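You operate a simulated robot arm through the tools that you are given. There is no shell and no other tool. Be economical: measure what you need, move in short steps, check, and stop when the job is done.

You run a simulated robot arm. Do the job below in one go: nothing can be reset, and whatever is moved stays where it is left.

## Task
Change the labeller over to its job card's grade and feed a label.
Fine: power off and black lever open first; old roll on the table, new roll on, lever shut, power on, then feed. Where these are worked on the way, their far stop is far enough and under half their travel is too little: black lever.

It is judged by the outcome, as a careful person would: the job done as asked, and still so three seconds after it is handed in. It fails if anything else is knocked over, pushed out of place, dropped, spilled or broken.

## Robot
A 7-joint arm with a two-finger parallel gripper on a trunk, on a base that drives. Base frame: it is fixed to the floor where the robot stands at the start and does not move with it; the origin is under the middle of the robot, x ahead of it, y to its left, z up; the surface under the hand at the start is at about z = 80. Units: cm, rad, N and s.
Its first joint turns from -2.897 to 2.897 rad. Places, roughly: apply button [50, -20, 90]; black lever [60, -30, 90]; bottle [0, -125, 75]; power switch [50, -10, 90]; top of the labeller table [80, -30, 80]. Payload 1.57 kg.
Tool frame: the origin (TCP) lies between the finger pads and is the grasp point; the fingertips stand 3 cm ahead of it; z points along the fingers, y is the line along which they close. Largest opening 8 cm; finger width 1.7, thickness 1.2; the body of the gripper, 4 by 8.2 cm, starts 8 cm behind the TCP.
Orientation is that of the tool frame in the base frame, as [roll, pitch, yaw] about the fixed x, y, z axes, in that order (R = Rz(yaw) Ry(pitch) Rx(roll)). With the fingers straight down and closing along the base's y, the tool's x points along the base's -x, its y along +y and its z along -z.

## Interface
- The arm moves only by the tool drive_tool. Its arguments are lists of equal length, an entry for each row: "delta_pos": the shift along the tool's x, y, z in cm, a list of three; "angular": the turn, a rotation vector about the tool's x, y, z in rad, a list of three; "fingers": the gripper command, from -1 (fully open) to 1 (shut), values between in proportion. In form: {"delta_pos": [[x, y, z], ...], "angular": [[ax, ay, az], ...], "fingers": [fingers, ...]}. A call has 1 to 20 rows; each row shifts and turns the commanded pose from where the row before left it, along the tool's axes as they then stand. Each row takes 0.2 s and may step no farther than 5 cm and 0.15 rad from the row before; otherwise, or with a gripper value out of range, the whole call is refused. Where a pose cannot be reached the arm comes as near as it can. A force on the tool above 80 N (or 10 N above the force at the start of the call, whichever is more), or a blocked arm, ends the call early, and 0.2 s more pass. The fingers move at their own pace (about 15.3 cm/s each) and stop on an object; they squeeze with about 34 N. The grip force told is the motor's: it shows also when the fingers shut on nothing. Time passes only in rows, and 0.2 s behind the last, so rows that do not move let the fingers close. The reply holds the time, the measured pose of the TCP, the force on the tool along the base axes, the opening and the grip force, in the units named above and with some noise, with the torque about the TCP (base axes, N m) and any sound that the robot's microphone picked up, and new pictures: "pictures" is both (left out), scene, wrist or none.
- Cameras (640 x 400 px; columns grow to the right, rows downward): "scene" is now at [-1.62, 15.04, 139.54]; the picture's right is [-0.49, -0.87, 0.00], its down [-0.34, 0.19, -0.92] and it looks along [0.80, -0.45, -0.40] (base axes); focal length 265 px, centre (320, 200). "wrist" rides on the gripper at [7.2, -0.7, -12.2] in the tool frame; the picture's right is [0.09, 1.00, 0.00], its down [-0.84, 0.08, -0.54] and it looks along [-0.54, 0.05, 0.84] (tool axes); focal length 238 px, centre (320, 200). There is no depth. A picture from a camera that has moved, and an enlarged one, comes with that camera's place and axes in the base frame and with its lens. The place of the scene camera against the robot may be out by one fixed shift of up to 1.2 cm in any direction.
- steer(legs): drives the robot by 1 to 6 legs, each [ahead, left, turn to the left] in cm, cm and rad, along the robot's own axes; the way and the turn of a leg run together, so that a leg with both is an arc; at most 150 cm and 3.142 rad a leg. The arm and the cameras ride along, it lands a little off, and it stops where it bumps. It gives what a move gives, and a new picture of the scene camera.
- head_to(pan, tilt): turns the head with the scene camera to pan (to the left, within 2.496 rad either way) and tilt (down, from -0.506 to 1.204), counted from straight ahead of the robot. It gives what a move gives, and a new picture of the scene camera.
- enlarge(camera, box): a new picture of the part [left, top, right, bottom] of that camera's present view, enlarged. It takes no simulated time.
- close_job(): hands the job in; it is judged then, once.

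Go step by step. Nothing tells you exact positions but the pictures and the camera data: compare them with the known pose of the tool, close in by small moves and look again before you grip or let go. The budget is 120 turns and 260 pictures, counting those below and the enlarged ones. Unless the task says otherwise, let go and move clear before handing in, and close with one line.

The tools are called after "Call:" as a command line: name --argument value ..., lists and objects as JSON in quotes. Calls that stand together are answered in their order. drive_tool: Moves the arm, as the interface text tells. Its arguments: {"type":"object","properties":{"delta_pos":{"type":"array"},"angular":{"type":"array"},"fingers":{"type":"array"},"pictures":{"type":"string","enum":["both","scene","wrist","none"]}},"required":["delta_pos","angular","fingers"]} The other tools are called the same way: steer (legs) drives the base; head_to (pan, tilt) turns the head that bears the scene camera; enlarge (camera, box) takes an enlarged picture of a part of a camera's view; close_job () hands the job in.

At the start:

```text
time_s: 0.0
position: [62.68, 3.18, 124.82]
tool_rot: [-3.141, 0.001, -3.141]
contact_force: [-0.5, 0.9, -0.3]
moment: [0.0, -0.01, 0.01]
width: 8.01
finger_force: 0.1
robot x, y, heading: [0.15, 0.07, 0.002]
head pan, tilt: [-0.513, 0.407]
```

scene: 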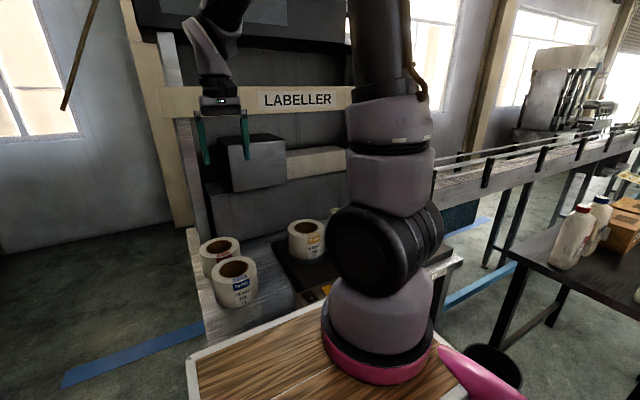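
wrist: 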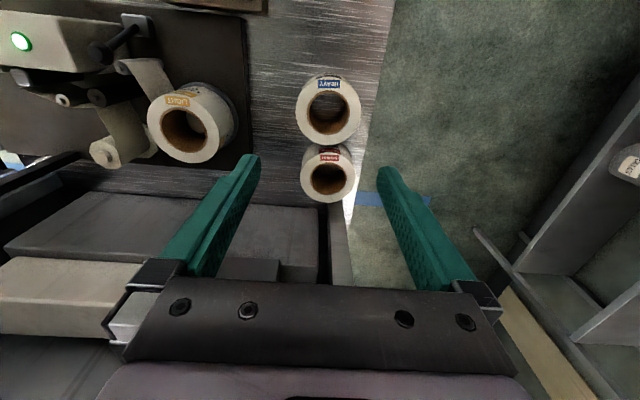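

I see the labeller table with a mounted roll and two spare rolls; next I look closer to find the job card and controls.

Call:
enlarge --camera "wrist" --box '[0, 0, 400, 220]'

Call:
enlarge --camera "scene" --box '[180, 180, 360, 320]'

Call:
head_to --pan -0.3 --tilt 0.7

```text
1.60 times, centred on (200, 110) of wrist
camera zoom: at [55.4, 2.56, 137.14], right [-0.09, 1.0, 0.0], down [0.84, 0.08, 0.54], along [0.54, 0.05, -0.84], focal length 381 px, centre (512, 344)
```

zoom: 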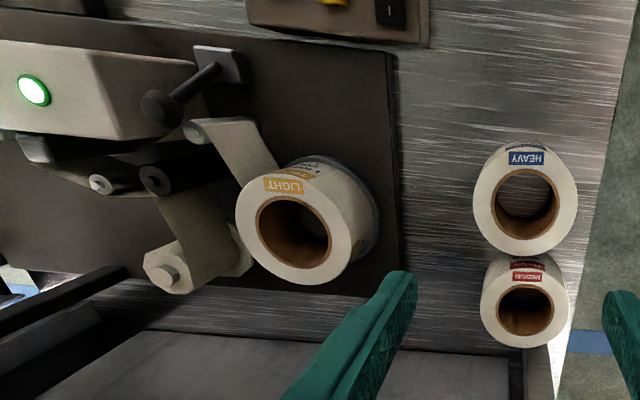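

```text
2.86 times, centred on (270, 250) of scene
camera zoom: at [-1.62, 15.04, 139.54], right [-0.49, -0.87, 0.0], down [-0.34, 0.19, -0.92], along [0.8, -0.45, -0.4], focal length 758 px, centre (463, 57)
```

zoom: 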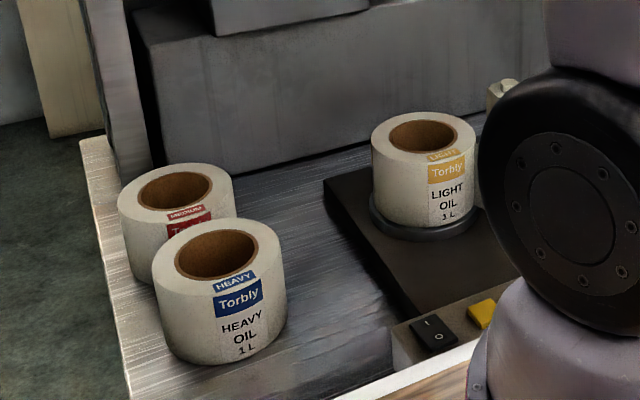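

```text
time_s: 0.8
position: [62.82, 3.41, 124.74]
tool_rot: [3.14, 0.0, -3.14]
contact_force: [-0.5, -0.1, 0.4]
moment: [0.0, -0.02, 0.0]
width: 8.01
finger_force: 0.0
robot x, y, heading: [-0.16, -0.17, 0.0]
head pan, tilt: [-0.3, 0.7]
camera scene: at [-1.57, 17.07, 136.92], right [-0.3, -0.96, 0.0], down [-0.61, 0.19, -0.77], along [0.73, -0.23, -0.64], focal length 265 px, centre (320, 200)
```

scene: 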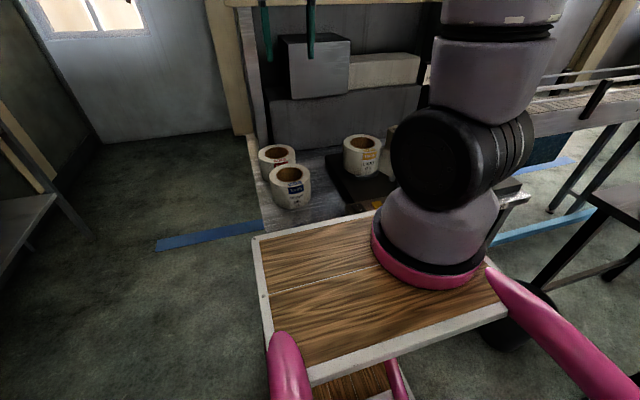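

Spares are heavy and medium; light is mounted. I look for the job card.

Call:
head_to --pan -1.2 --tilt 0.4

Call:
head_to --pan -0.6 --tilt 0.0

Call:
drive_tool --delta_pos '[[0, -5, 0], [0, -5, 0], [0, -5, 0], [0, -5, 0], [0, -5, 0]]' --angular '[[0, 0, 0], [0, 0, 0], [0, 0, 0], [0, 0, 0], [0, 0, 0]]' --fingers '[-1, -1, -1, -1, -1]' --pictures "both"

```text
time_s: 2.0
position: [62.77, 3.31, 124.79]
tool_rot: [-3.141, -0.001, 3.142]
contact_force: [-0.5, 0.2, -0.3]
moment: [-0.06, 0.02, 0.02]
width: 8.01
finger_force: 0.0
robot x, y, heading: [-0.07, -0.09, -0.0]
head pan, tilt: [-1.201, 0.4]
camera scene: at [-6.33, 10.95, 139.6], right [-0.93, -0.36, 0.0], down [-0.14, 0.36, -0.92], along [0.33, -0.86, -0.39], focal length 265 px, centre (320, 200)
```

scene: 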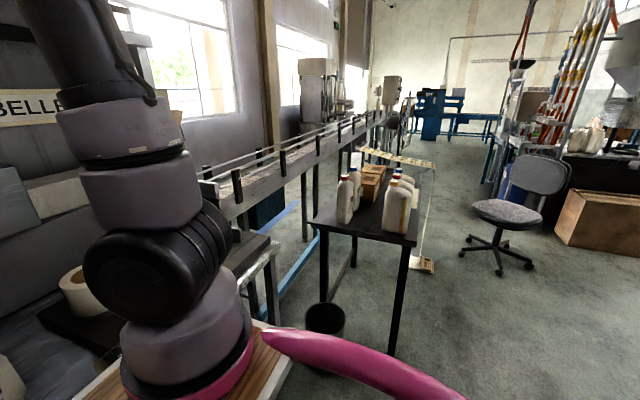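

```text
time_s: 3.0
position: [62.76, 3.19, 124.69]
tool_rot: [-3.141, -0.001, -3.14]
contact_force: [0.3, 0.4, 0.7]
moment: [0.04, 0.02, -0.01]
width: 8.0
finger_force: 0.0
robot x, y, heading: [-0.06, 0.08, 0.003]
head pan, tilt: [-0.6, 0.0]
camera scene: at [-2.26, 14.5, 143.3], right [-0.57, -0.82, 0.0], down [0.0, 0.0, -1.0], along [0.82, -0.57, 0.0], focal length 265 px, centre (320, 200)
```

scene: 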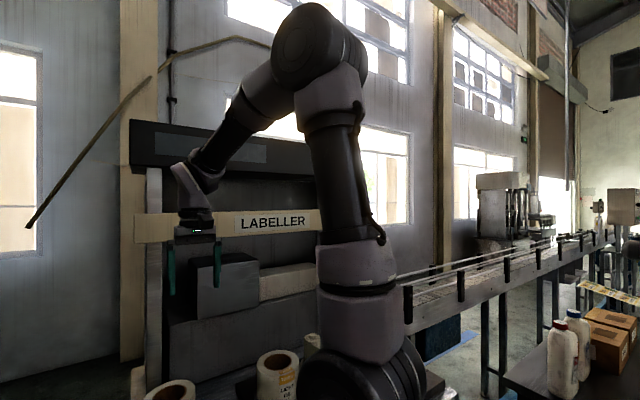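

```text
time_s: 4.2
position: [62.33, -21.95, 124.77]
tool_rot: [-3.141, 0.0, -3.14]
contact_force: [-0.3, 0.9, -0.1]
moment: [-0.07, 0.0, -0.04]
width: 7.97
finger_force: 0.1
robot x, y, heading: [0.06, -0.01, -0.001]
head pan, tilt: [-0.6, 0.0]
camera scene: at [-2.27, 14.55, 143.3], right [-0.56, -0.83, 0.0], down [0.0, 0.0, -1.0], along [0.83, -0.56, 0.0], focal length 265 px, centre (320, 200)
camera wrist: at [55.14, -22.75, 137.19], right [-0.09, 1.0, 0.0], down [0.84, 0.08, 0.54], along [0.54, 0.05, -0.84], focal length 238 px, centre (320, 200)
```

scene: 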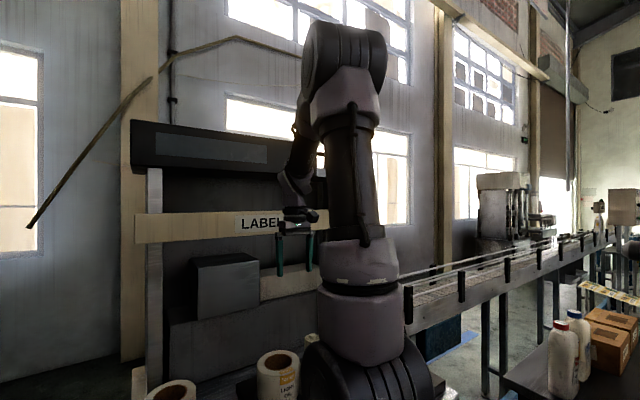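
wrist: 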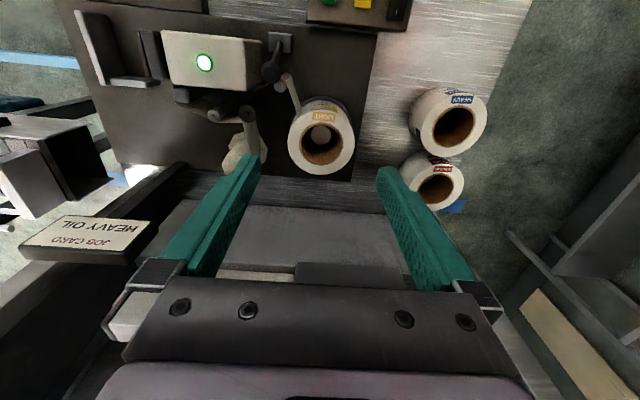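

The job card says HEAVY OIL, so the blue HEAVY roll replaces LIGHT. I move back over the control panel to see the buttons.

Call:
drive_tool --delta_pos '[[4, 0, 0], [4, 0, 0], [4, 0, 0]]' --angular '[[0, 0, 0], [0, 0, 0], [0, 0, 0]]' --fingers '[-1, -1, -1]' --pictures "wrist"

Call:
enlarge --camera "wrist" --box '[120, 0, 520, 250]'

Call:
head_to --pan -0.5 --tilt 0.6

```text
time_s: 5.0
position: [50.49, -22.03, 124.74]
tool_rot: [3.14, 0.001, -3.14]
contact_force: [-0.8, 0.6, -0.6]
moment: [-0.01, 0.03, -0.01]
width: 8.0
finger_force: 0.0
robot x, y, heading: [0.05, 0.19, -0.005]
head pan, tilt: [-0.6, 0.0]
camera wrist: at [43.28, -22.63, 137.07], right [-0.09, 1.0, 0.0], down [0.84, 0.08, 0.54], along [0.54, 0.05, -0.84], focal length 238 px, centre (320, 200)
```

wrist: 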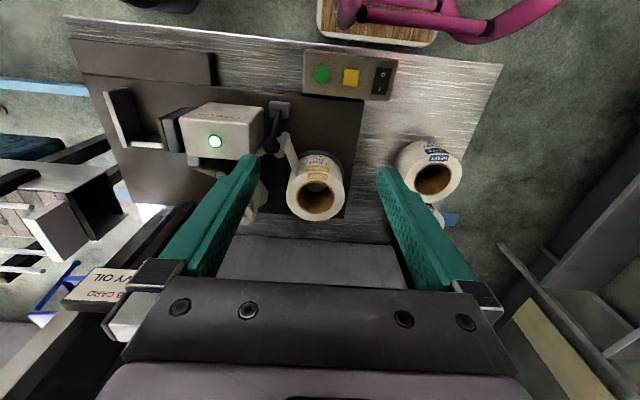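

```text
1.60 times, centred on (320, 125) of wrist
camera zoom: at [43.28, -22.63, 137.07], right [-0.09, 1.0, 0.0], down [0.84, 0.08, 0.54], along [0.54, 0.05, -0.84], focal length 381 px, centre (320, 320)
```

zoom: 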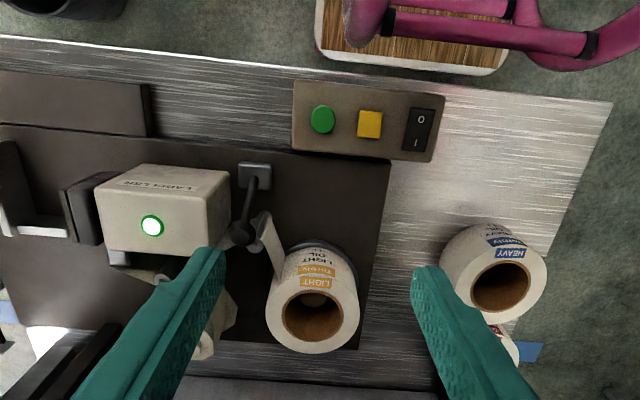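

```text
time_s: 6.0
position: [50.63, -21.89, 124.76]
tool_rot: [3.141, 0.0, 3.141]
contact_force: [0.2, -0.3, -0.1]
moment: [-0.03, -0.03, -0.02]
width: 7.99
finger_force: 0.0
robot x, y, heading: [0.14, -0.05, 0.002]
head pan, tilt: [-0.499, 0.6]
camera scene: at [-1.92, 15.35, 137.79], right [-0.48, -0.88, 0.0], down [-0.5, 0.27, -0.83], along [0.72, -0.4, -0.56], focal length 265 px, centre (320, 200)
```

scene: 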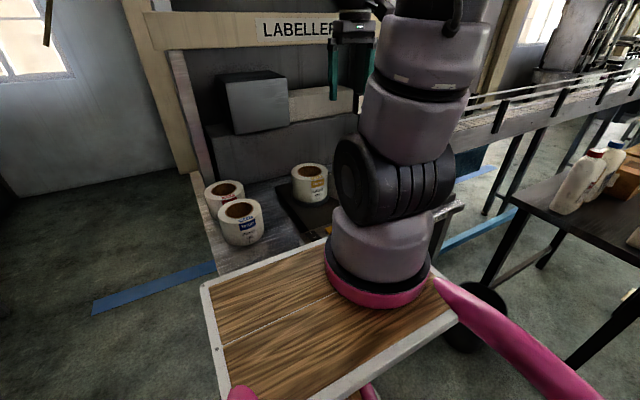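

Panel shows green button, yellow button and the 0/I rocker. I lower above the panel to read it.

Call:
drive_tool --delta_pos '[[0, 1.5, 4], [0, 1.5, 4], [0, 1.5, 4], [0, 1.5, 4]]' --angular '[[0, 0, 0], [0, 0, 0], [0, 0, 0], [0, 0, 0]]' --fingers '[-1, -1, -1, -1]' --pictures "wrist"

Call:
enlarge --camera "wrist" --box '[200, 0, 440, 150]'

Call:
enlarge --camera "wrist" --box '[80, 60, 320, 210]'

```text
time_s: 7.0
position: [50.35, -15.59, 108.72]
tool_rot: [3.141, -0.002, 3.141]
contact_force: [-0.5, 0.6, -0.1]
moment: [0.01, -0.08, 0.0]
width: 8.04
finger_force: 0.0
robot x, y, heading: [-0.28, 0.38, -0.002]
head pan, tilt: [-0.499, 0.6]
camera wrist: at [43.12, -16.37, 121.1], right [-0.09, 1.0, 0.0], down [0.84, 0.08, 0.54], along [0.54, 0.05, -0.84], focal length 238 px, centre (320, 200)
```

wrist: 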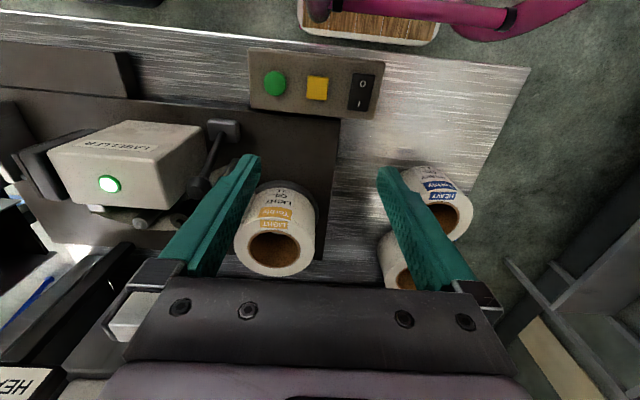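

```text
2.67 times, centred on (320, 75) of wrist
camera zoom: at [43.12, -16.37, 121.1], right [-0.09, 1.0, 0.0], down [0.84, 0.08, 0.54], along [0.54, 0.05, -0.84], focal length 636 px, centre (320, 533)
```

zoom: 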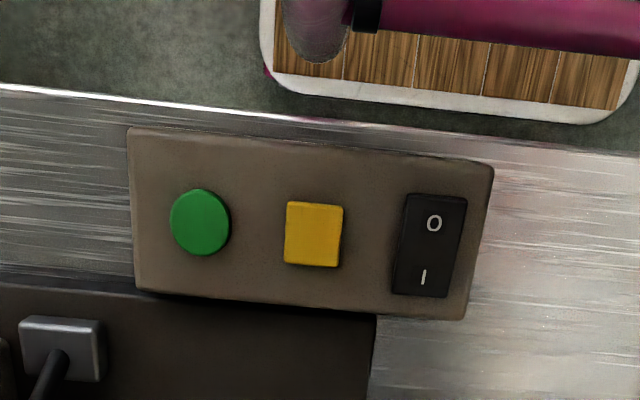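

```text
2.67 times, centred on (200, 135) of wrist
camera zoom: at [43.12, -16.37, 121.1], right [-0.09, 1.0, 0.0], down [0.84, 0.08, 0.54], along [0.54, 0.05, -0.84], focal length 636 px, centre (640, 373)
```

zoom: 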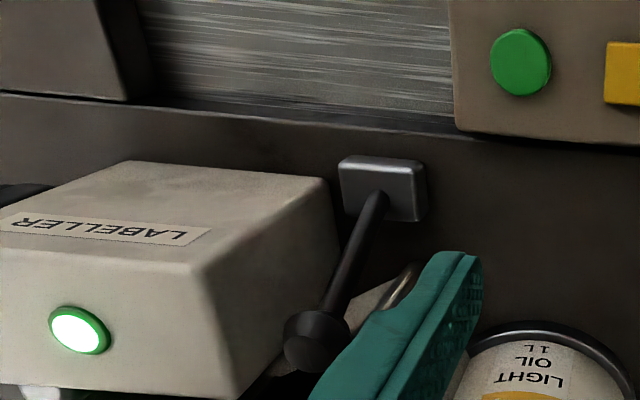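

Panel controls: green ≈(47.8,-22), yellow ≈(47.9,-16.3), rocker ≈(48.2,-10.2), tops about z 85; lever knob ≈(60,-30.7,94). They're too near for straight-down reach, so I back the base by 15 cm.

Call:
steer --legs '[[-15, 0, 0]]'

Call:
enlarge --camera "wrist" --box '[160, 0, 480, 200]'

```text
time_s: 8.4
position: [35.36, -15.9, 108.87]
tool_rot: [3.141, -0.003, 3.135]
contact_force: [-0.2, 0.2, -0.9]
moment: [0.0, -0.03, -0.03]
width: 8.0
finger_force: 0.1
robot x, y, heading: [-15.16, 0.04, -0.005]
head pan, tilt: [-0.499, 0.6]
camera scene: at [-16.93, 15.4, 137.78], right [-0.48, -0.88, 0.0], down [-0.49, 0.27, -0.83], along [0.72, -0.4, -0.56], focal length 265 px, centre (320, 200)
```

scene: 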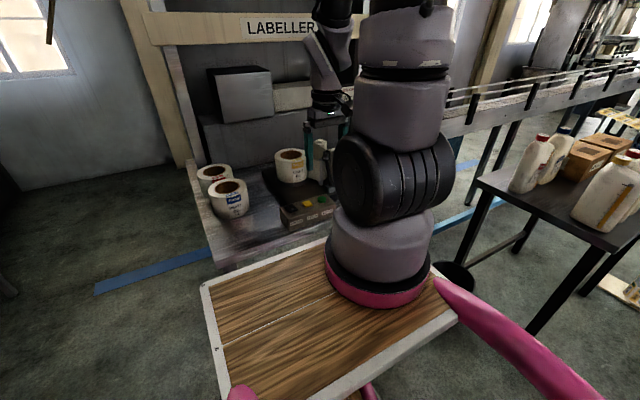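

```text
2.00 times, centred on (320, 100) of wrist
camera zoom: at [28.04, -16.55, 121.12], right [-0.09, 1.0, 0.0], down [0.84, 0.07, 0.54], along [0.54, 0.05, -0.84], focal length 477 px, centre (320, 400)
```

zoom: 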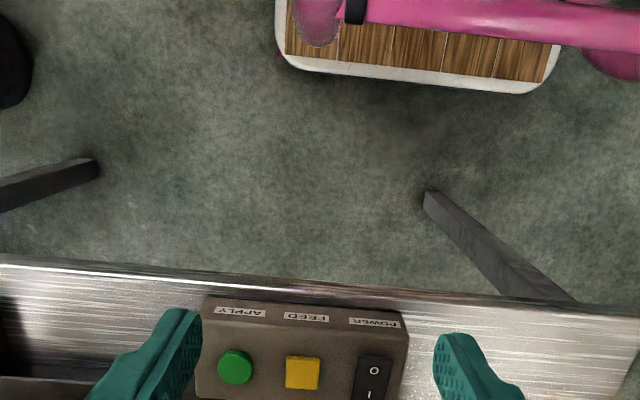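

The panel reads APPLY (green), FEED (yellow), POWER (rocker). I move above the rocker's 0 end with fingers shut.

Call:
drive_tool --delta_pos '[[-3.8, 1.9, 0], [-3.8, 1.9, 0], [-3.7, 1.9, 0], [0, 0, 5], [0, 0, 5], [0, 0, 3]]' --angular '[[0, 0, 0], [0, 0, 0], [0, 0, 0], [0, 0, 0], [0, 0, 0], [0, 0, 0]]' --fingers '[1, 1, 1, 1, 1, 1]' --pictures "both"

Call:
enlarge --camera "wrist" --box '[200, 60, 440, 210]'

Call:
enlarge --camera "scene" --box '[180, 120, 380, 245]'

```text
time_s: 9.8
position: [46.67, -10.27, 95.41]
tool_rot: [-3.141, -0.003, 3.137]
contact_force: [0.4, 0.2, 0.8]
moment: [0.0, -0.03, 0.01]
width: 0.0
finger_force: 21.4
robot x, y, heading: [-15.23, 0.39, -0.011]
head pan, tilt: [-0.499, 0.6]
camera scene: at [-16.98, 15.41, 137.78], right [-0.48, -0.88, 0.0], down [-0.49, 0.27, -0.83], along [0.72, -0.4, -0.56], focal length 265 px, centre (320, 200)
camera wrist: at [39.36, -10.86, 107.83], right [-0.09, 1.0, 0.0], down [0.84, 0.07, 0.54], along [0.54, 0.05, -0.84], focal length 238 px, centre (320, 200)
```

scene: 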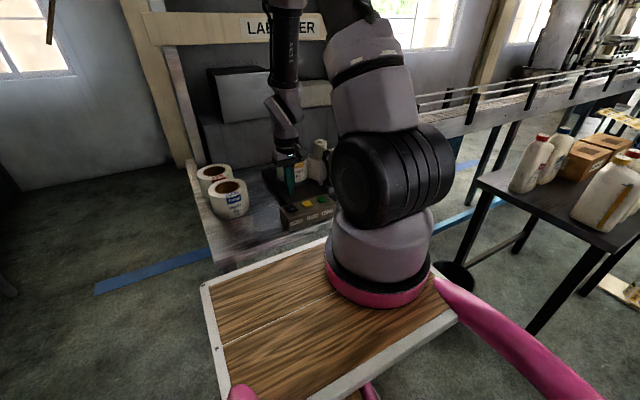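
wrist: 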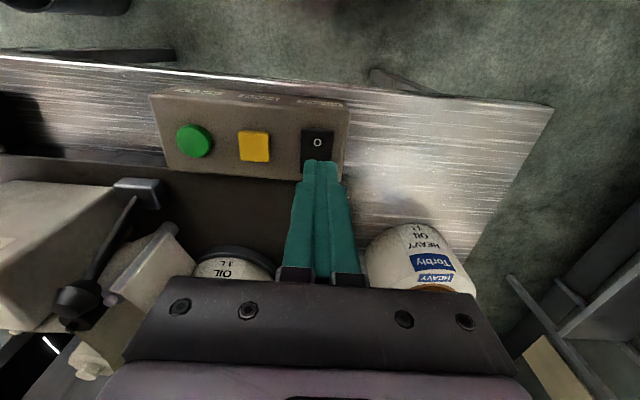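

```text
2.67 times, centred on (320, 135) of wrist
camera zoom: at [39.36, -10.86, 107.83], right [-0.09, 1.0, 0.0], down [0.84, 0.07, 0.54], along [0.54, 0.05, -0.84], focal length 636 px, centre (320, 373)
```

zoom: 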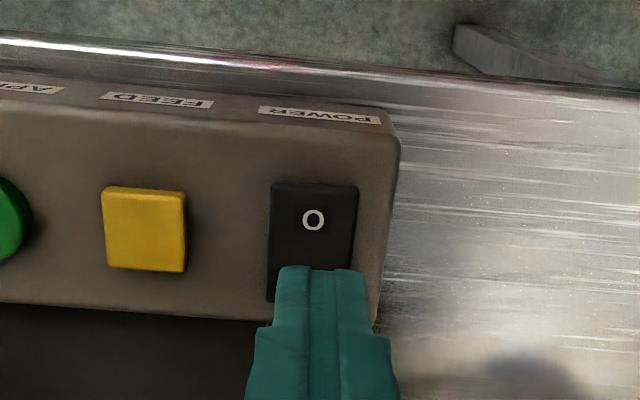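

```text
3.20 times, centred on (280, 182) of scene
camera zoom: at [-16.98, 15.41, 137.78], right [-0.48, -0.88, 0.0], down [-0.49, 0.27, -0.83], along [0.72, -0.4, -0.56], focal length 848 px, centre (448, 256)
```

zoom: 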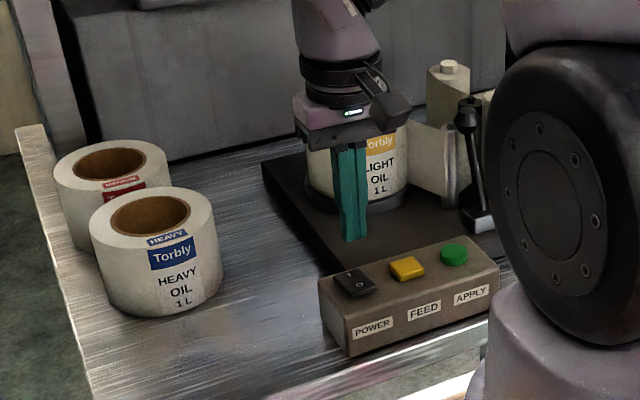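

Fingertips are right over the 0 end; I press down gently in small steps.

Call:
drive_tool --delta_pos '[[0, 0, 3], [0, 0, 2], [0, 0, 0.7], [0, 0, 0.5], [0, 0, 0.4]]' --angular '[[0, 0, 0], [0, 0, 0], [0, 0, 0], [0, 0, 0], [0, 0, 0]]' --fingers '[1, 1, 1, 1, 1]' --pictures "wrist"

```text
time_s: 11.0
position: [46.45, -10.19, 89.54]
tool_rot: [3.141, 0.001, 3.138]
contact_force: [-14.5, -0.5, 41.8]
moment: [-0.01, 0.07, 0.41]
width: 0.01
finger_force: 21.5
robot x, y, heading: [-15.06, -0.01, -0.003]
head pan, tilt: [-0.499, 0.6]
stopped in row 5: the force on the tool passed its limit at 94 N (the readings are from after the stop); the commanded pose is now the measured one
camera wrist: at [39.21, -10.83, 101.87], right [-0.09, 1.0, 0.0], down [0.84, 0.07, 0.54], along [0.54, 0.05, -0.84], focal length 238 px, centre (320, 200)
```

wrist: 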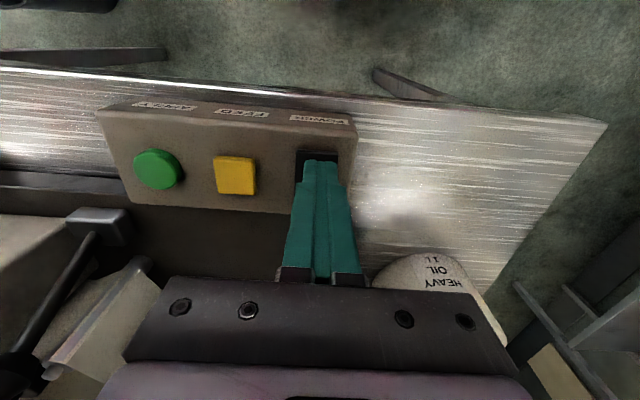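

Contact made at fingertip z≈86.5; I lift and check the rocker and the lamp.

Call:
drive_tool --delta_pos '[[0, 0, -2], [0, 0, -5], [0, 0, -5], [3, -4, -3], [0, -5, 0]]' --angular '[[0, 0, 0], [0, 0, 0], [0, 0, 0], [0, 0, 0], [0, 0, 0]]' --fingers '[1, 1, 1, 1, 1]' --pictures "wrist"

Call:
enlarge --camera "wrist" --box '[300, 60, 540, 210]'

Call:
enlarge --camera "wrist" --box '[80, 100, 320, 250]'

```text
refused: row 4 steps farther than a row can; nothing moved
```

```text
2.67 times, centred on (420, 135) of wrist
camera zoom: at [39.21, -10.83, 101.87], right [-0.09, 1.0, 0.0], down [0.84, 0.07, 0.54], along [0.54, 0.05, -0.84], focal length 636 px, centre (53, 373)
```

zoom: 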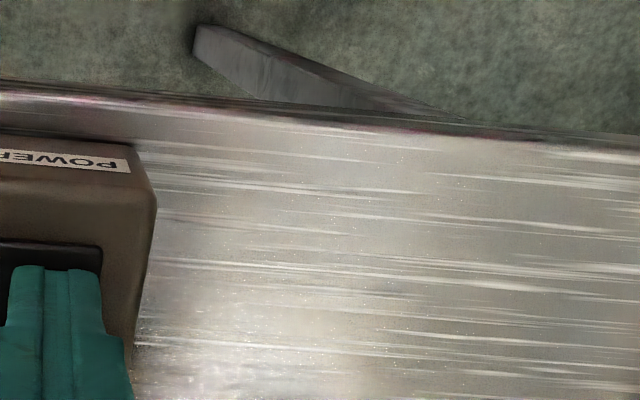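

```text
2.67 times, centred on (200, 175) of wrist
camera zoom: at [39.21, -10.83, 101.87], right [-0.09, 1.0, 0.0], down [0.84, 0.07, 0.54], along [0.54, 0.05, -0.84], focal length 636 px, centre (640, 267)
```

zoom: 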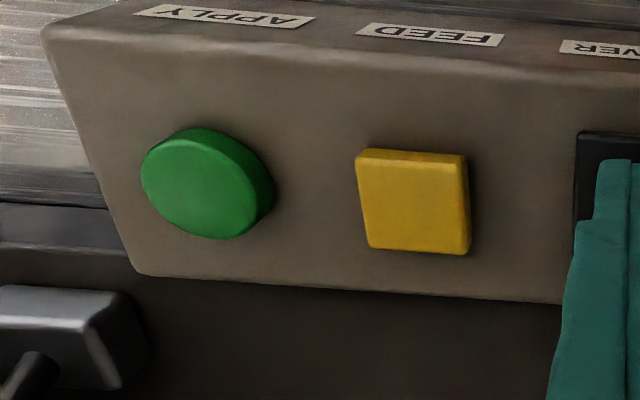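

The step was too long; I redo the lift in shorter rows.

Call:
drive_tool --delta_pos '[[0, 0, -2], [0, 0, -5], [0, 0, -5], [2, -3, -3], [2, -3, -3], [2, -3, -3]]' --angular '[[0, 0, 0], [0, 0, 0], [0, 0, 0], [0, 0, 0], [0, 0, 0], [0, 0, 0]]' --fingers '[1, 1, 1, 1, 1, 1]' --pictures "wrist"

Call:
enlarge --camera "wrist" --box '[200, 60, 440, 210]'

Call:
enlarge --camera "wrist" --box '[80, 140, 320, 290]'

```text
time_s: 12.4
position: [40.38, -19.01, 110.35]
tool_rot: [3.14, -0.001, 3.137]
contact_force: [0.7, 0.6, -0.8]
moment: [0.02, 0.03, 0.0]
width: 0.01
finger_force: 20.8
robot x, y, heading: [-15.24, 0.34, -0.004]
head pan, tilt: [-0.499, 0.6]
camera wrist: at [33.06, -19.74, 122.72], right [-0.09, 1.0, 0.0], down [0.84, 0.07, 0.54], along [0.54, 0.05, -0.84], focal length 238 px, centre (320, 200)
```

wrist: 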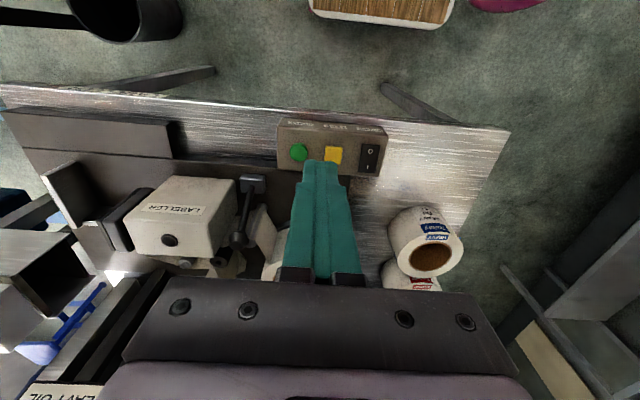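

```text
2.67 times, centred on (320, 135) of wrist
camera zoom: at [33.06, -19.74, 122.72], right [-0.09, 1.0, 0.0], down [0.84, 0.07, 0.54], along [0.54, 0.05, -0.84], focal length 636 px, centre (320, 373)
```

zoom: 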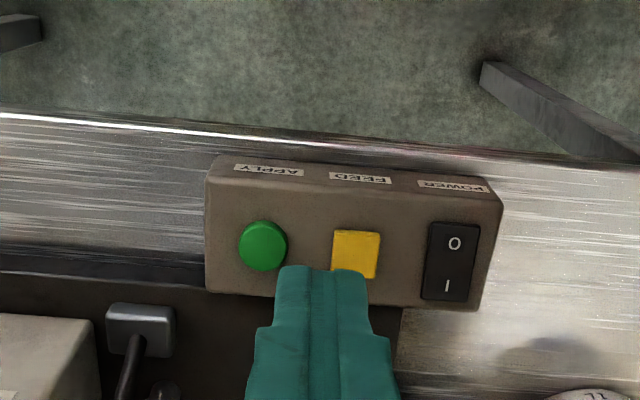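

```text
2.67 times, centred on (200, 215) of wrist
camera zoom: at [33.06, -19.74, 122.72], right [-0.09, 1.0, 0.0], down [0.84, 0.07, 0.54], along [0.54, 0.05, -0.84], focal length 636 px, centre (640, 160)
```

zoom: 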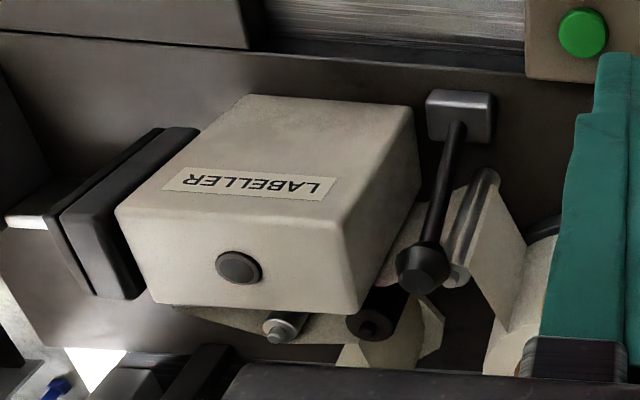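

Lamp is off, so power is off. Next, the lever: I turn the hand a quarter so the fingers close along x and the camera looks sideways at the lever.

Call:
drive_tool --delta_pos '[[-4, -1.6, 0], [-4, -1.6, 0], [-4, -1.6, 0], [-4, -1.6, 0], [-2, -1, -1], [0, 0, 0], [0, 0, 0], [0, 0, 0], [0, 0, 0], [0, 0, 0], [0, 0, 0], [0, 0, 0], [0, 0, 0], [0, 0, 0], [0, 0, 0], [0, 0, 0]]' --angular '[[0, 0, 0], [0, 0, 0], [0, 0, 0], [0, 0, 0], [0, 0, 0], [0, 0, 0.143], [0, 0, 0.143], [0, 0, 0.143], [0, 0, 0.143], [0, 0, 0.143], [0, 0, 0.143], [0, 0, 0.143], [0, 0, 0.143], [0, 0, 0.143], [0, 0, 0.143], [0, 0, 0.137]]' --fingers '[1, 1, 1, 1, 1, 1, 1, 1, 1, 1, 1, -1, -1, -1, -1, -1]' --pictures "both"

Call:
enlarge --camera "wrist" --box '[120, 20, 520, 270]'

```text
time_s: 15.8
position: [58.62, -26.71, 111.39]
tool_rot: [3.139, 0.001, 1.568]
contact_force: [0.5, 0.2, 0.0]
moment: [0.0, 0.03, -0.01]
width: 8.0
finger_force: 0.0
robot x, y, heading: [-14.95, -0.14, -0.008]
head pan, tilt: [-0.499, 0.6]
camera scene: at [-16.93, 15.39, 137.78], right [-0.48, -0.88, 0.0], down [-0.49, 0.27, -0.83], along [0.72, -0.4, -0.56], focal length 265 px, centre (320, 200)
camera wrist: at [57.82, -19.54, 123.8], right [1.0, 0.09, 0.0], down [0.07, -0.84, 0.54], along [0.05, -0.54, -0.84], focal length 238 px, centre (320, 200)
```

scene: 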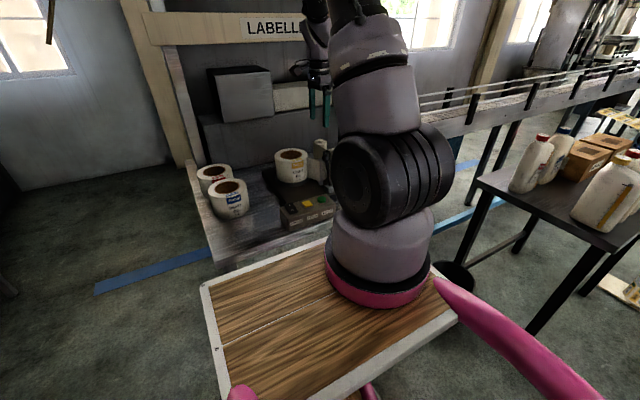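
wrist: 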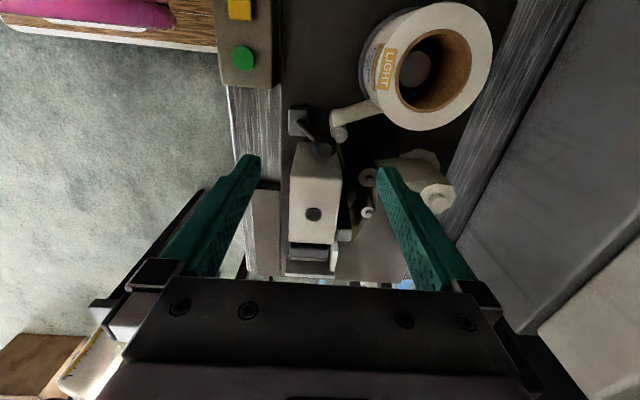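

```text
1.60 times, centred on (320, 145) of wrist
camera zoom: at [57.82, -19.54, 123.8], right [1.0, 0.09, 0.0], down [0.07, -0.84, 0.54], along [0.05, -0.54, -0.84], focal length 381 px, centre (320, 288)
```

zoom: 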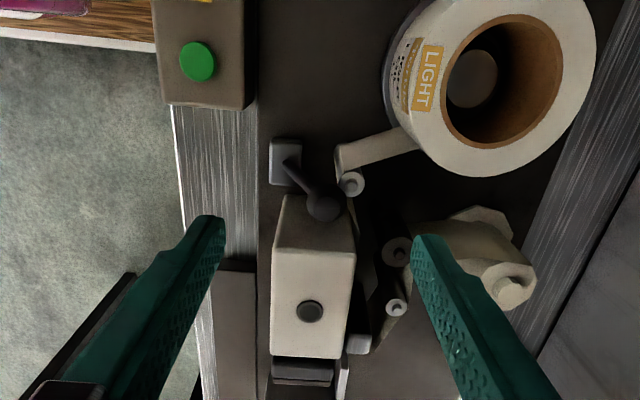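

Knob ≈(59.7,-30.7,94), head's face at y≈-33.5, a guide post at ≈(61.2,-28.8). I go above the knob with fingers half open.

Call:
drive_tool --delta_pos '[[-2.2, 0.8, 0], [-2.2, 0.7, 0], [0, 0, 4], [0, 0, 4], [0, 0, 2]]' --angular '[[0, 0, 0], [0, 0, 0], [0, 0, 0], [0, 0, 0], [0, 0, 0]]' --fingers '[-0.25, -0.25, -0.25, -0.25, -0.25]' --pictures "wrist"

Call:
enlarge --camera "wrist" --box '[220, 60, 460, 210]'

```text
time_s: 17.0
position: [59.95, -31.33, 101.46]
tool_rot: [3.139, 0.001, 1.57]
contact_force: [-0.4, 0.2, 0.9]
moment: [-0.01, -0.03, -0.03]
width: 5.0
finger_force: 0.0
robot x, y, heading: [-15.37, 0.27, -0.006]
head pan, tilt: [-0.499, 0.6]
camera wrist: at [59.22, -24.09, 113.87], right [1.0, 0.09, 0.0], down [0.07, -0.84, 0.54], along [0.05, -0.54, -0.84], focal length 238 px, centre (320, 200)
```

wrist: 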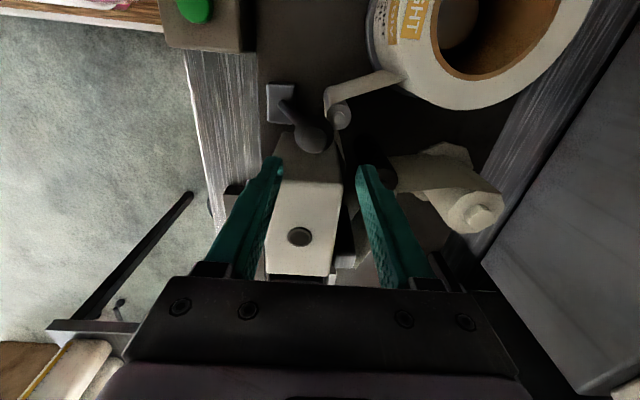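

```text
2.67 times, centred on (340, 135) of wrist
camera zoom: at [59.22, -24.09, 113.87], right [1.0, 0.09, 0.0], down [0.07, -0.84, 0.54], along [0.05, -0.54, -0.84], focal length 636 px, centre (267, 373)
```

zoom: 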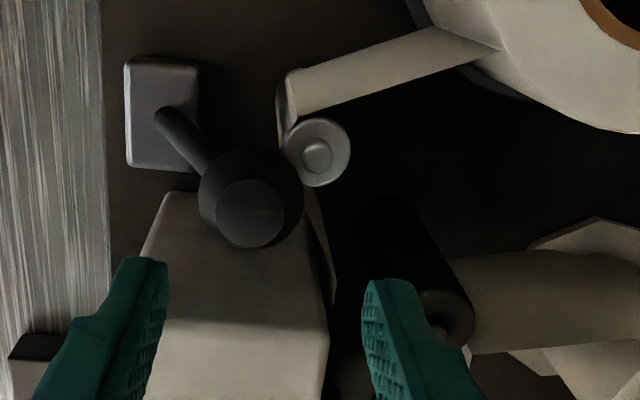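

I lower so the tips are around the upper part of the knob (above the guide post), then push it toward −x a few cm.

Call:
drive_tool --delta_pos '[[0.3, -0.2, 2], [0, 0, 2.1], [0, -0.8, 0], [0, -0.8, -0.1], [0, -0.8, -0.1], [0, -0.8, -0.1]]' --angular '[[0, 0, 0], [0, 0, 0], [0, 0, 0], [0, 0, 0], [0, 0, 0], [0, 0, 0]]' --fingers '[-0.25, -0.25, 0.0, 0.0, 0.0, 0.0]' --pictures "both"

Call:
enlarge --camera "wrist" --box '[220, 60, 460, 210]'

```text
time_s: 18.4
position: [56.56, -30.72, 97.67]
tool_rot: [3.139, 0.002, 1.568]
contact_force: [-0.1, 0.5, 0.0]
moment: [0.03, 0.02, 0.02]
width: 3.99
finger_force: 0.1
robot x, y, heading: [-15.25, 0.39, -0.005]
head pan, tilt: [-0.499, 0.6]
camera scene: at [-16.92, 15.4, 137.78], right [-0.48, -0.88, 0.0], down [-0.49, 0.27, -0.82], along [0.72, -0.4, -0.57], focal length 265 px, centre (320, 200)
camera wrist: at [55.75, -23.6, 110.06], right [1.0, 0.09, 0.0], down [0.08, -0.84, 0.54], along [0.05, -0.54, -0.84], focal length 238 px, centre (320, 200)
```

scene: 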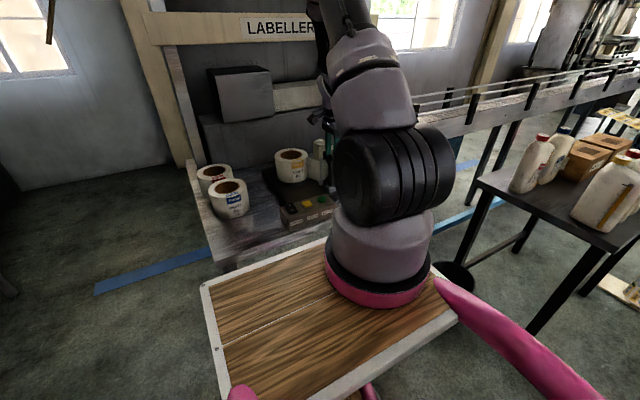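
wrist: 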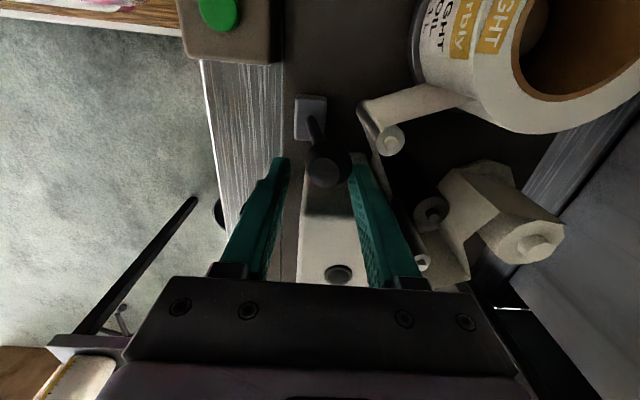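

```text
2.67 times, centred on (340, 135) of wrist
camera zoom: at [55.75, -23.6, 110.06], right [1.0, 0.09, 0.0], down [0.08, -0.84, 0.54], along [0.05, -0.54, -0.84], focal length 636 px, centre (267, 373)
```

zoom: 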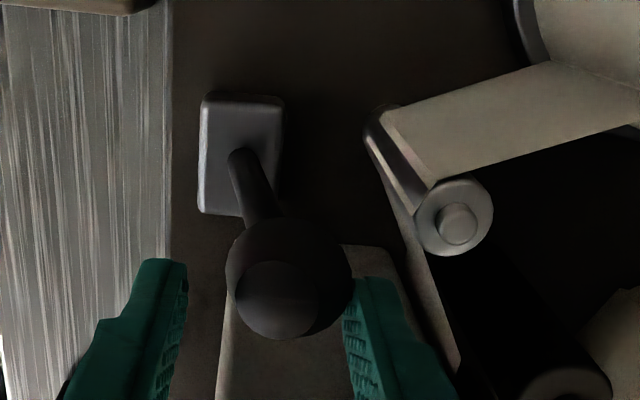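

The lever swings about y toward −x freely. I follow its arc further.

Call:
drive_tool --delta_pos '[[0, -1.5, 0], [0, -1.5, 0.1], [0, -1.5, 0.4], [0, -1.5, 0.6], [0, -1.2, 0.8]]' --angular '[[0, 0, 0], [0, 0, 0], [0, 0, 0], [0, 0, 0], [0, 0, 0]]' --fingers '[0, 0, 0, 0, 0]' --pictures "wrist"

Call:
enlarge --camera "wrist" --box '[220, 60, 460, 210]'

```text
time_s: 19.6
position: [49.64, -30.72, 95.83]
tool_rot: [3.136, 0.0, 1.571]
contact_force: [13.3, -0.4, 5.5]
moment: [0.07, -0.32, -0.1]
width: 5.23
finger_force: 6.9
robot x, y, heading: [-14.67, 0.3, -0.009]
head pan, tilt: [-0.499, 0.6]
camera wrist: at [48.76, -23.6, 108.07], right [1.0, 0.09, 0.01], down [0.07, -0.84, 0.54], along [0.05, -0.54, -0.84], focal length 238 px, centre (320, 200)
```

wrist: 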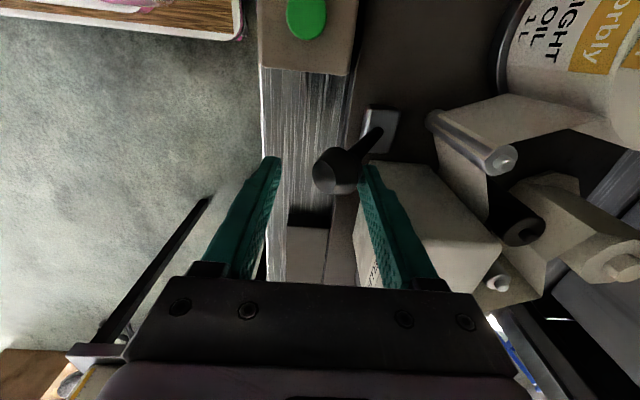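

```text
2.67 times, centred on (340, 135) of wrist
camera zoom: at [48.76, -23.6, 108.07], right [1.0, 0.09, 0.01], down [0.07, -0.84, 0.54], along [0.05, -0.54, -0.84], focal length 636 px, centre (267, 373)
```

zoom: 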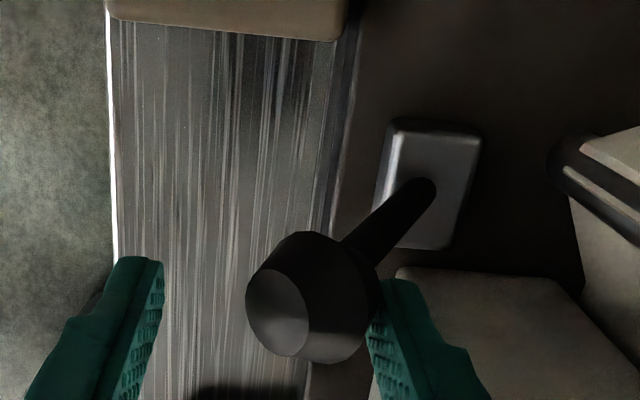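

The fingers are being pushed open slightly, so it is at or near a stop. I push a bit more to confirm.

Call:
drive_tool --delta_pos '[[0, 0, 0], [0, -0.6, 0.3], [0, -0.6, 0.3], [0, 0, 0]]' --angular '[[0, 0, 0], [0, 0, 0], [0, 0, 0], [0, 0, 0]]' --fingers '[1, 1, 1, 1]' --pictures "wrist"

Call:
enlarge --camera "wrist" --box '[220, 60, 460, 210]'

```text
time_s: 20.5
position: [50.33, -30.77, 95.73]
tool_rot: [3.108, 0.012, 1.584]
contact_force: [69.0, 5.3, 7.9]
moment: [-0.04, -1.17, -0.43]
width: 3.5
finger_force: 35.1
robot x, y, heading: [-15.09, 0.23, -0.006]
head pan, tilt: [-0.499, 0.6]
stopped in row 4: the force on the tool passed its limit at 81 N (the readings are from after the stop); the commanded pose is now the measured one
camera wrist: at [49.1, -23.51, 108.06], right [0.99, 0.11, 0.03], down [0.07, -0.83, 0.55], along [0.09, -0.55, -0.83], focal length 238 px, centre (320, 200)
```

wrist: 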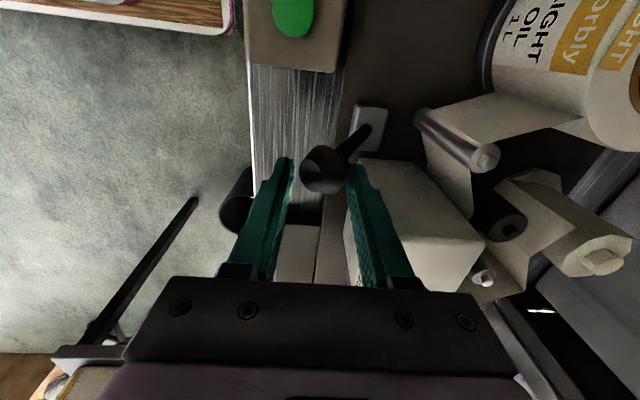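

```text
2.67 times, centred on (340, 135) of wrist
camera zoom: at [49.1, -23.51, 108.06], right [0.99, 0.11, 0.03], down [0.07, -0.83, 0.55], along [0.09, -0.55, -0.83], focal length 636 px, centre (267, 373)
```

zoom: 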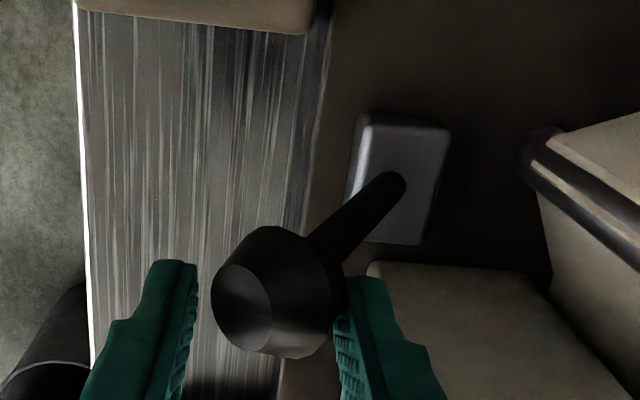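

The lever is at its far stop (open). I release and lift.

Call:
drive_tool --delta_pos '[[0, 0, 0], [0, 0, -1], [0, 0, -4], [0, 0, -4], [0, 0, -4], [0, 0, -3]]' --angular '[[0, 0, 0], [0, 0, 0], [0, 0, 0], [0, 0, 0], [0, 0, 0], [0, 0, 0]]' --fingers '[-0.5, -0.5, -0.5, -0.5, -0.5, -0.5]' --pictures "wrist"

```text
time_s: 21.9
position: [48.95, -30.39, 111.76]
tool_rot: [3.125, 0.003, 1.574]
contact_force: [0.1, -0.3, 0.3]
moment: [-0.03, 0.03, 0.03]
width: 5.99
finger_force: 0.0
robot x, y, heading: [-14.96, -0.31, -0.009]
head pan, tilt: [-0.499, 0.6]
camera wrist: at [47.92, -23.23, 124.06], right [1.0, 0.1, 0.02], down [0.07, -0.83, 0.55], along [0.07, -0.54, -0.84], focal length 238 px, centre (320, 200)
```

wrist: 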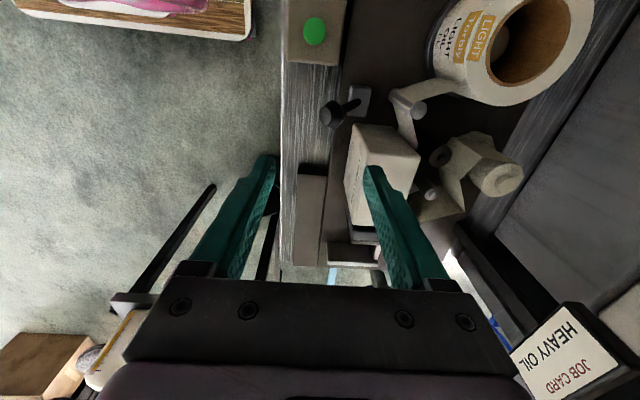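

The lever stays open. I turn the hand back and go over the mounted LIGHT roll to measure it.

Call:
drive_tool --delta_pos '[[0, 0, -3], [0, 0, -3], [0, 0, 0], [0, 0, 0], [0, 0, 0], [0, 0, 0], [0, 0, 0], [0, 0, 0], [0, 0, 0], [0, 0, 0], [0, 0, 0], [0, 0, 0], [-3, 3, 0], [-3, 3, 0], [-3, 3, 0], [-2, 2.4, 0]]' --angular '[[0.016, -0.003, 0], [0, 0, -0.143], [0, 0, -0.143], [0, 0, -0.143], [0, 0, -0.143], [0, 0, -0.143], [0, 0, -0.143], [0, 0, -0.143], [0, 0, -0.143], [0, 0, -0.143], [0, 0, -0.143], [0, 0, -0.137], [0, 0, 0], [0, 0, 0], [0, 0, 0], [0, 0, 0]]' --fingers '[-1, -1, -1, -1, -1, -1, -1, -1, -1, -1, -1, -1, -1, -1, -1, -1]' --pictures "both"

Call:
enlarge --camera "wrist" --box '[160, 40, 480, 240]'

Call:
enlarge --camera "scene" --box '[180, 120, 380, 245]'

```text
time_s: 25.3
position: [59.65, -19.33, 117.58]
tool_rot: [-3.134, 0.005, 3.142]
contact_force: [-0.2, -0.7, -0.2]
moment: [0.04, -0.05, 0.01]
width: 7.98
finger_force: 0.1
robot x, y, heading: [-14.93, -0.1, -0.005]
head pan, tilt: [-0.499, 0.6]
camera scene: at [-16.92, 15.38, 137.78], right [-0.48, -0.88, 0.0], down [-0.49, 0.27, -0.83], along [0.72, -0.4, -0.56], focal length 265 px, centre (320, 200)
camera wrist: at [52.38, -19.94, 129.85], right [-0.09, 1.0, -0.01], down [0.84, 0.08, 0.54], along [0.54, 0.04, -0.84], focal length 238 px, centre (320, 200)
```

scene: 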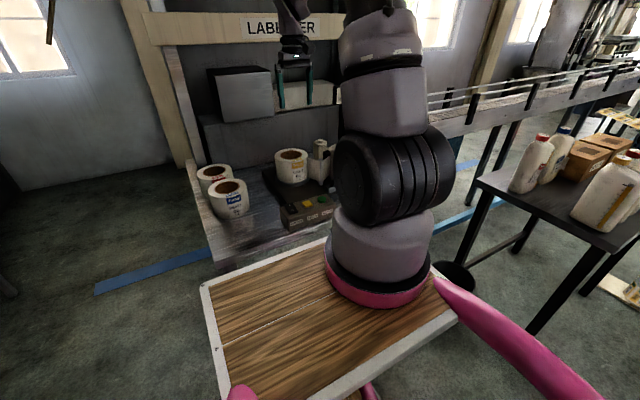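
wrist: 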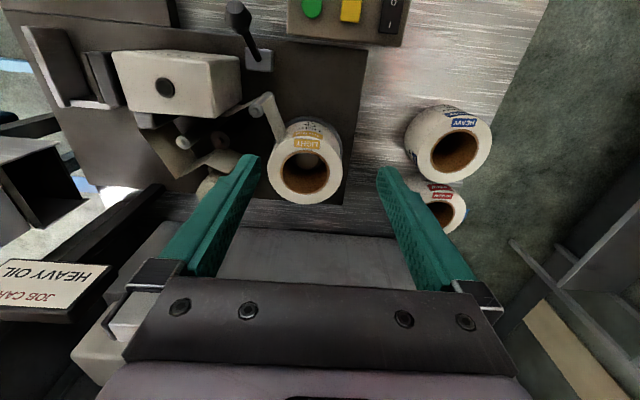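

```text
2.00 times, centred on (320, 140) of wrist
camera zoom: at [52.38, -19.94, 129.85], right [-0.09, 1.0, -0.01], down [0.84, 0.08, 0.54], along [0.54, 0.04, -0.84], focal length 477 px, centre (320, 320)
```

zoom: 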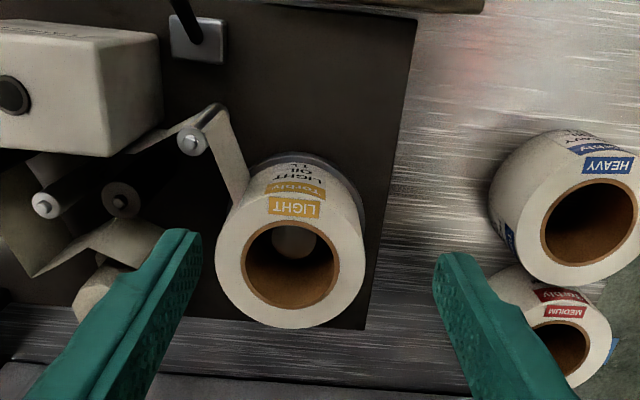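

```text
3.20 times, centred on (280, 182) of scene
camera zoom: at [-16.92, 15.38, 137.78], right [-0.48, -0.88, 0.0], down [-0.49, 0.27, -0.83], along [0.72, -0.4, -0.56], focal length 848 px, centre (448, 256)
```

zoom: 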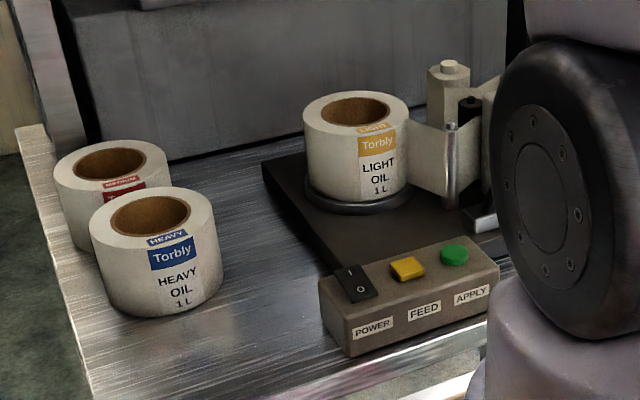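

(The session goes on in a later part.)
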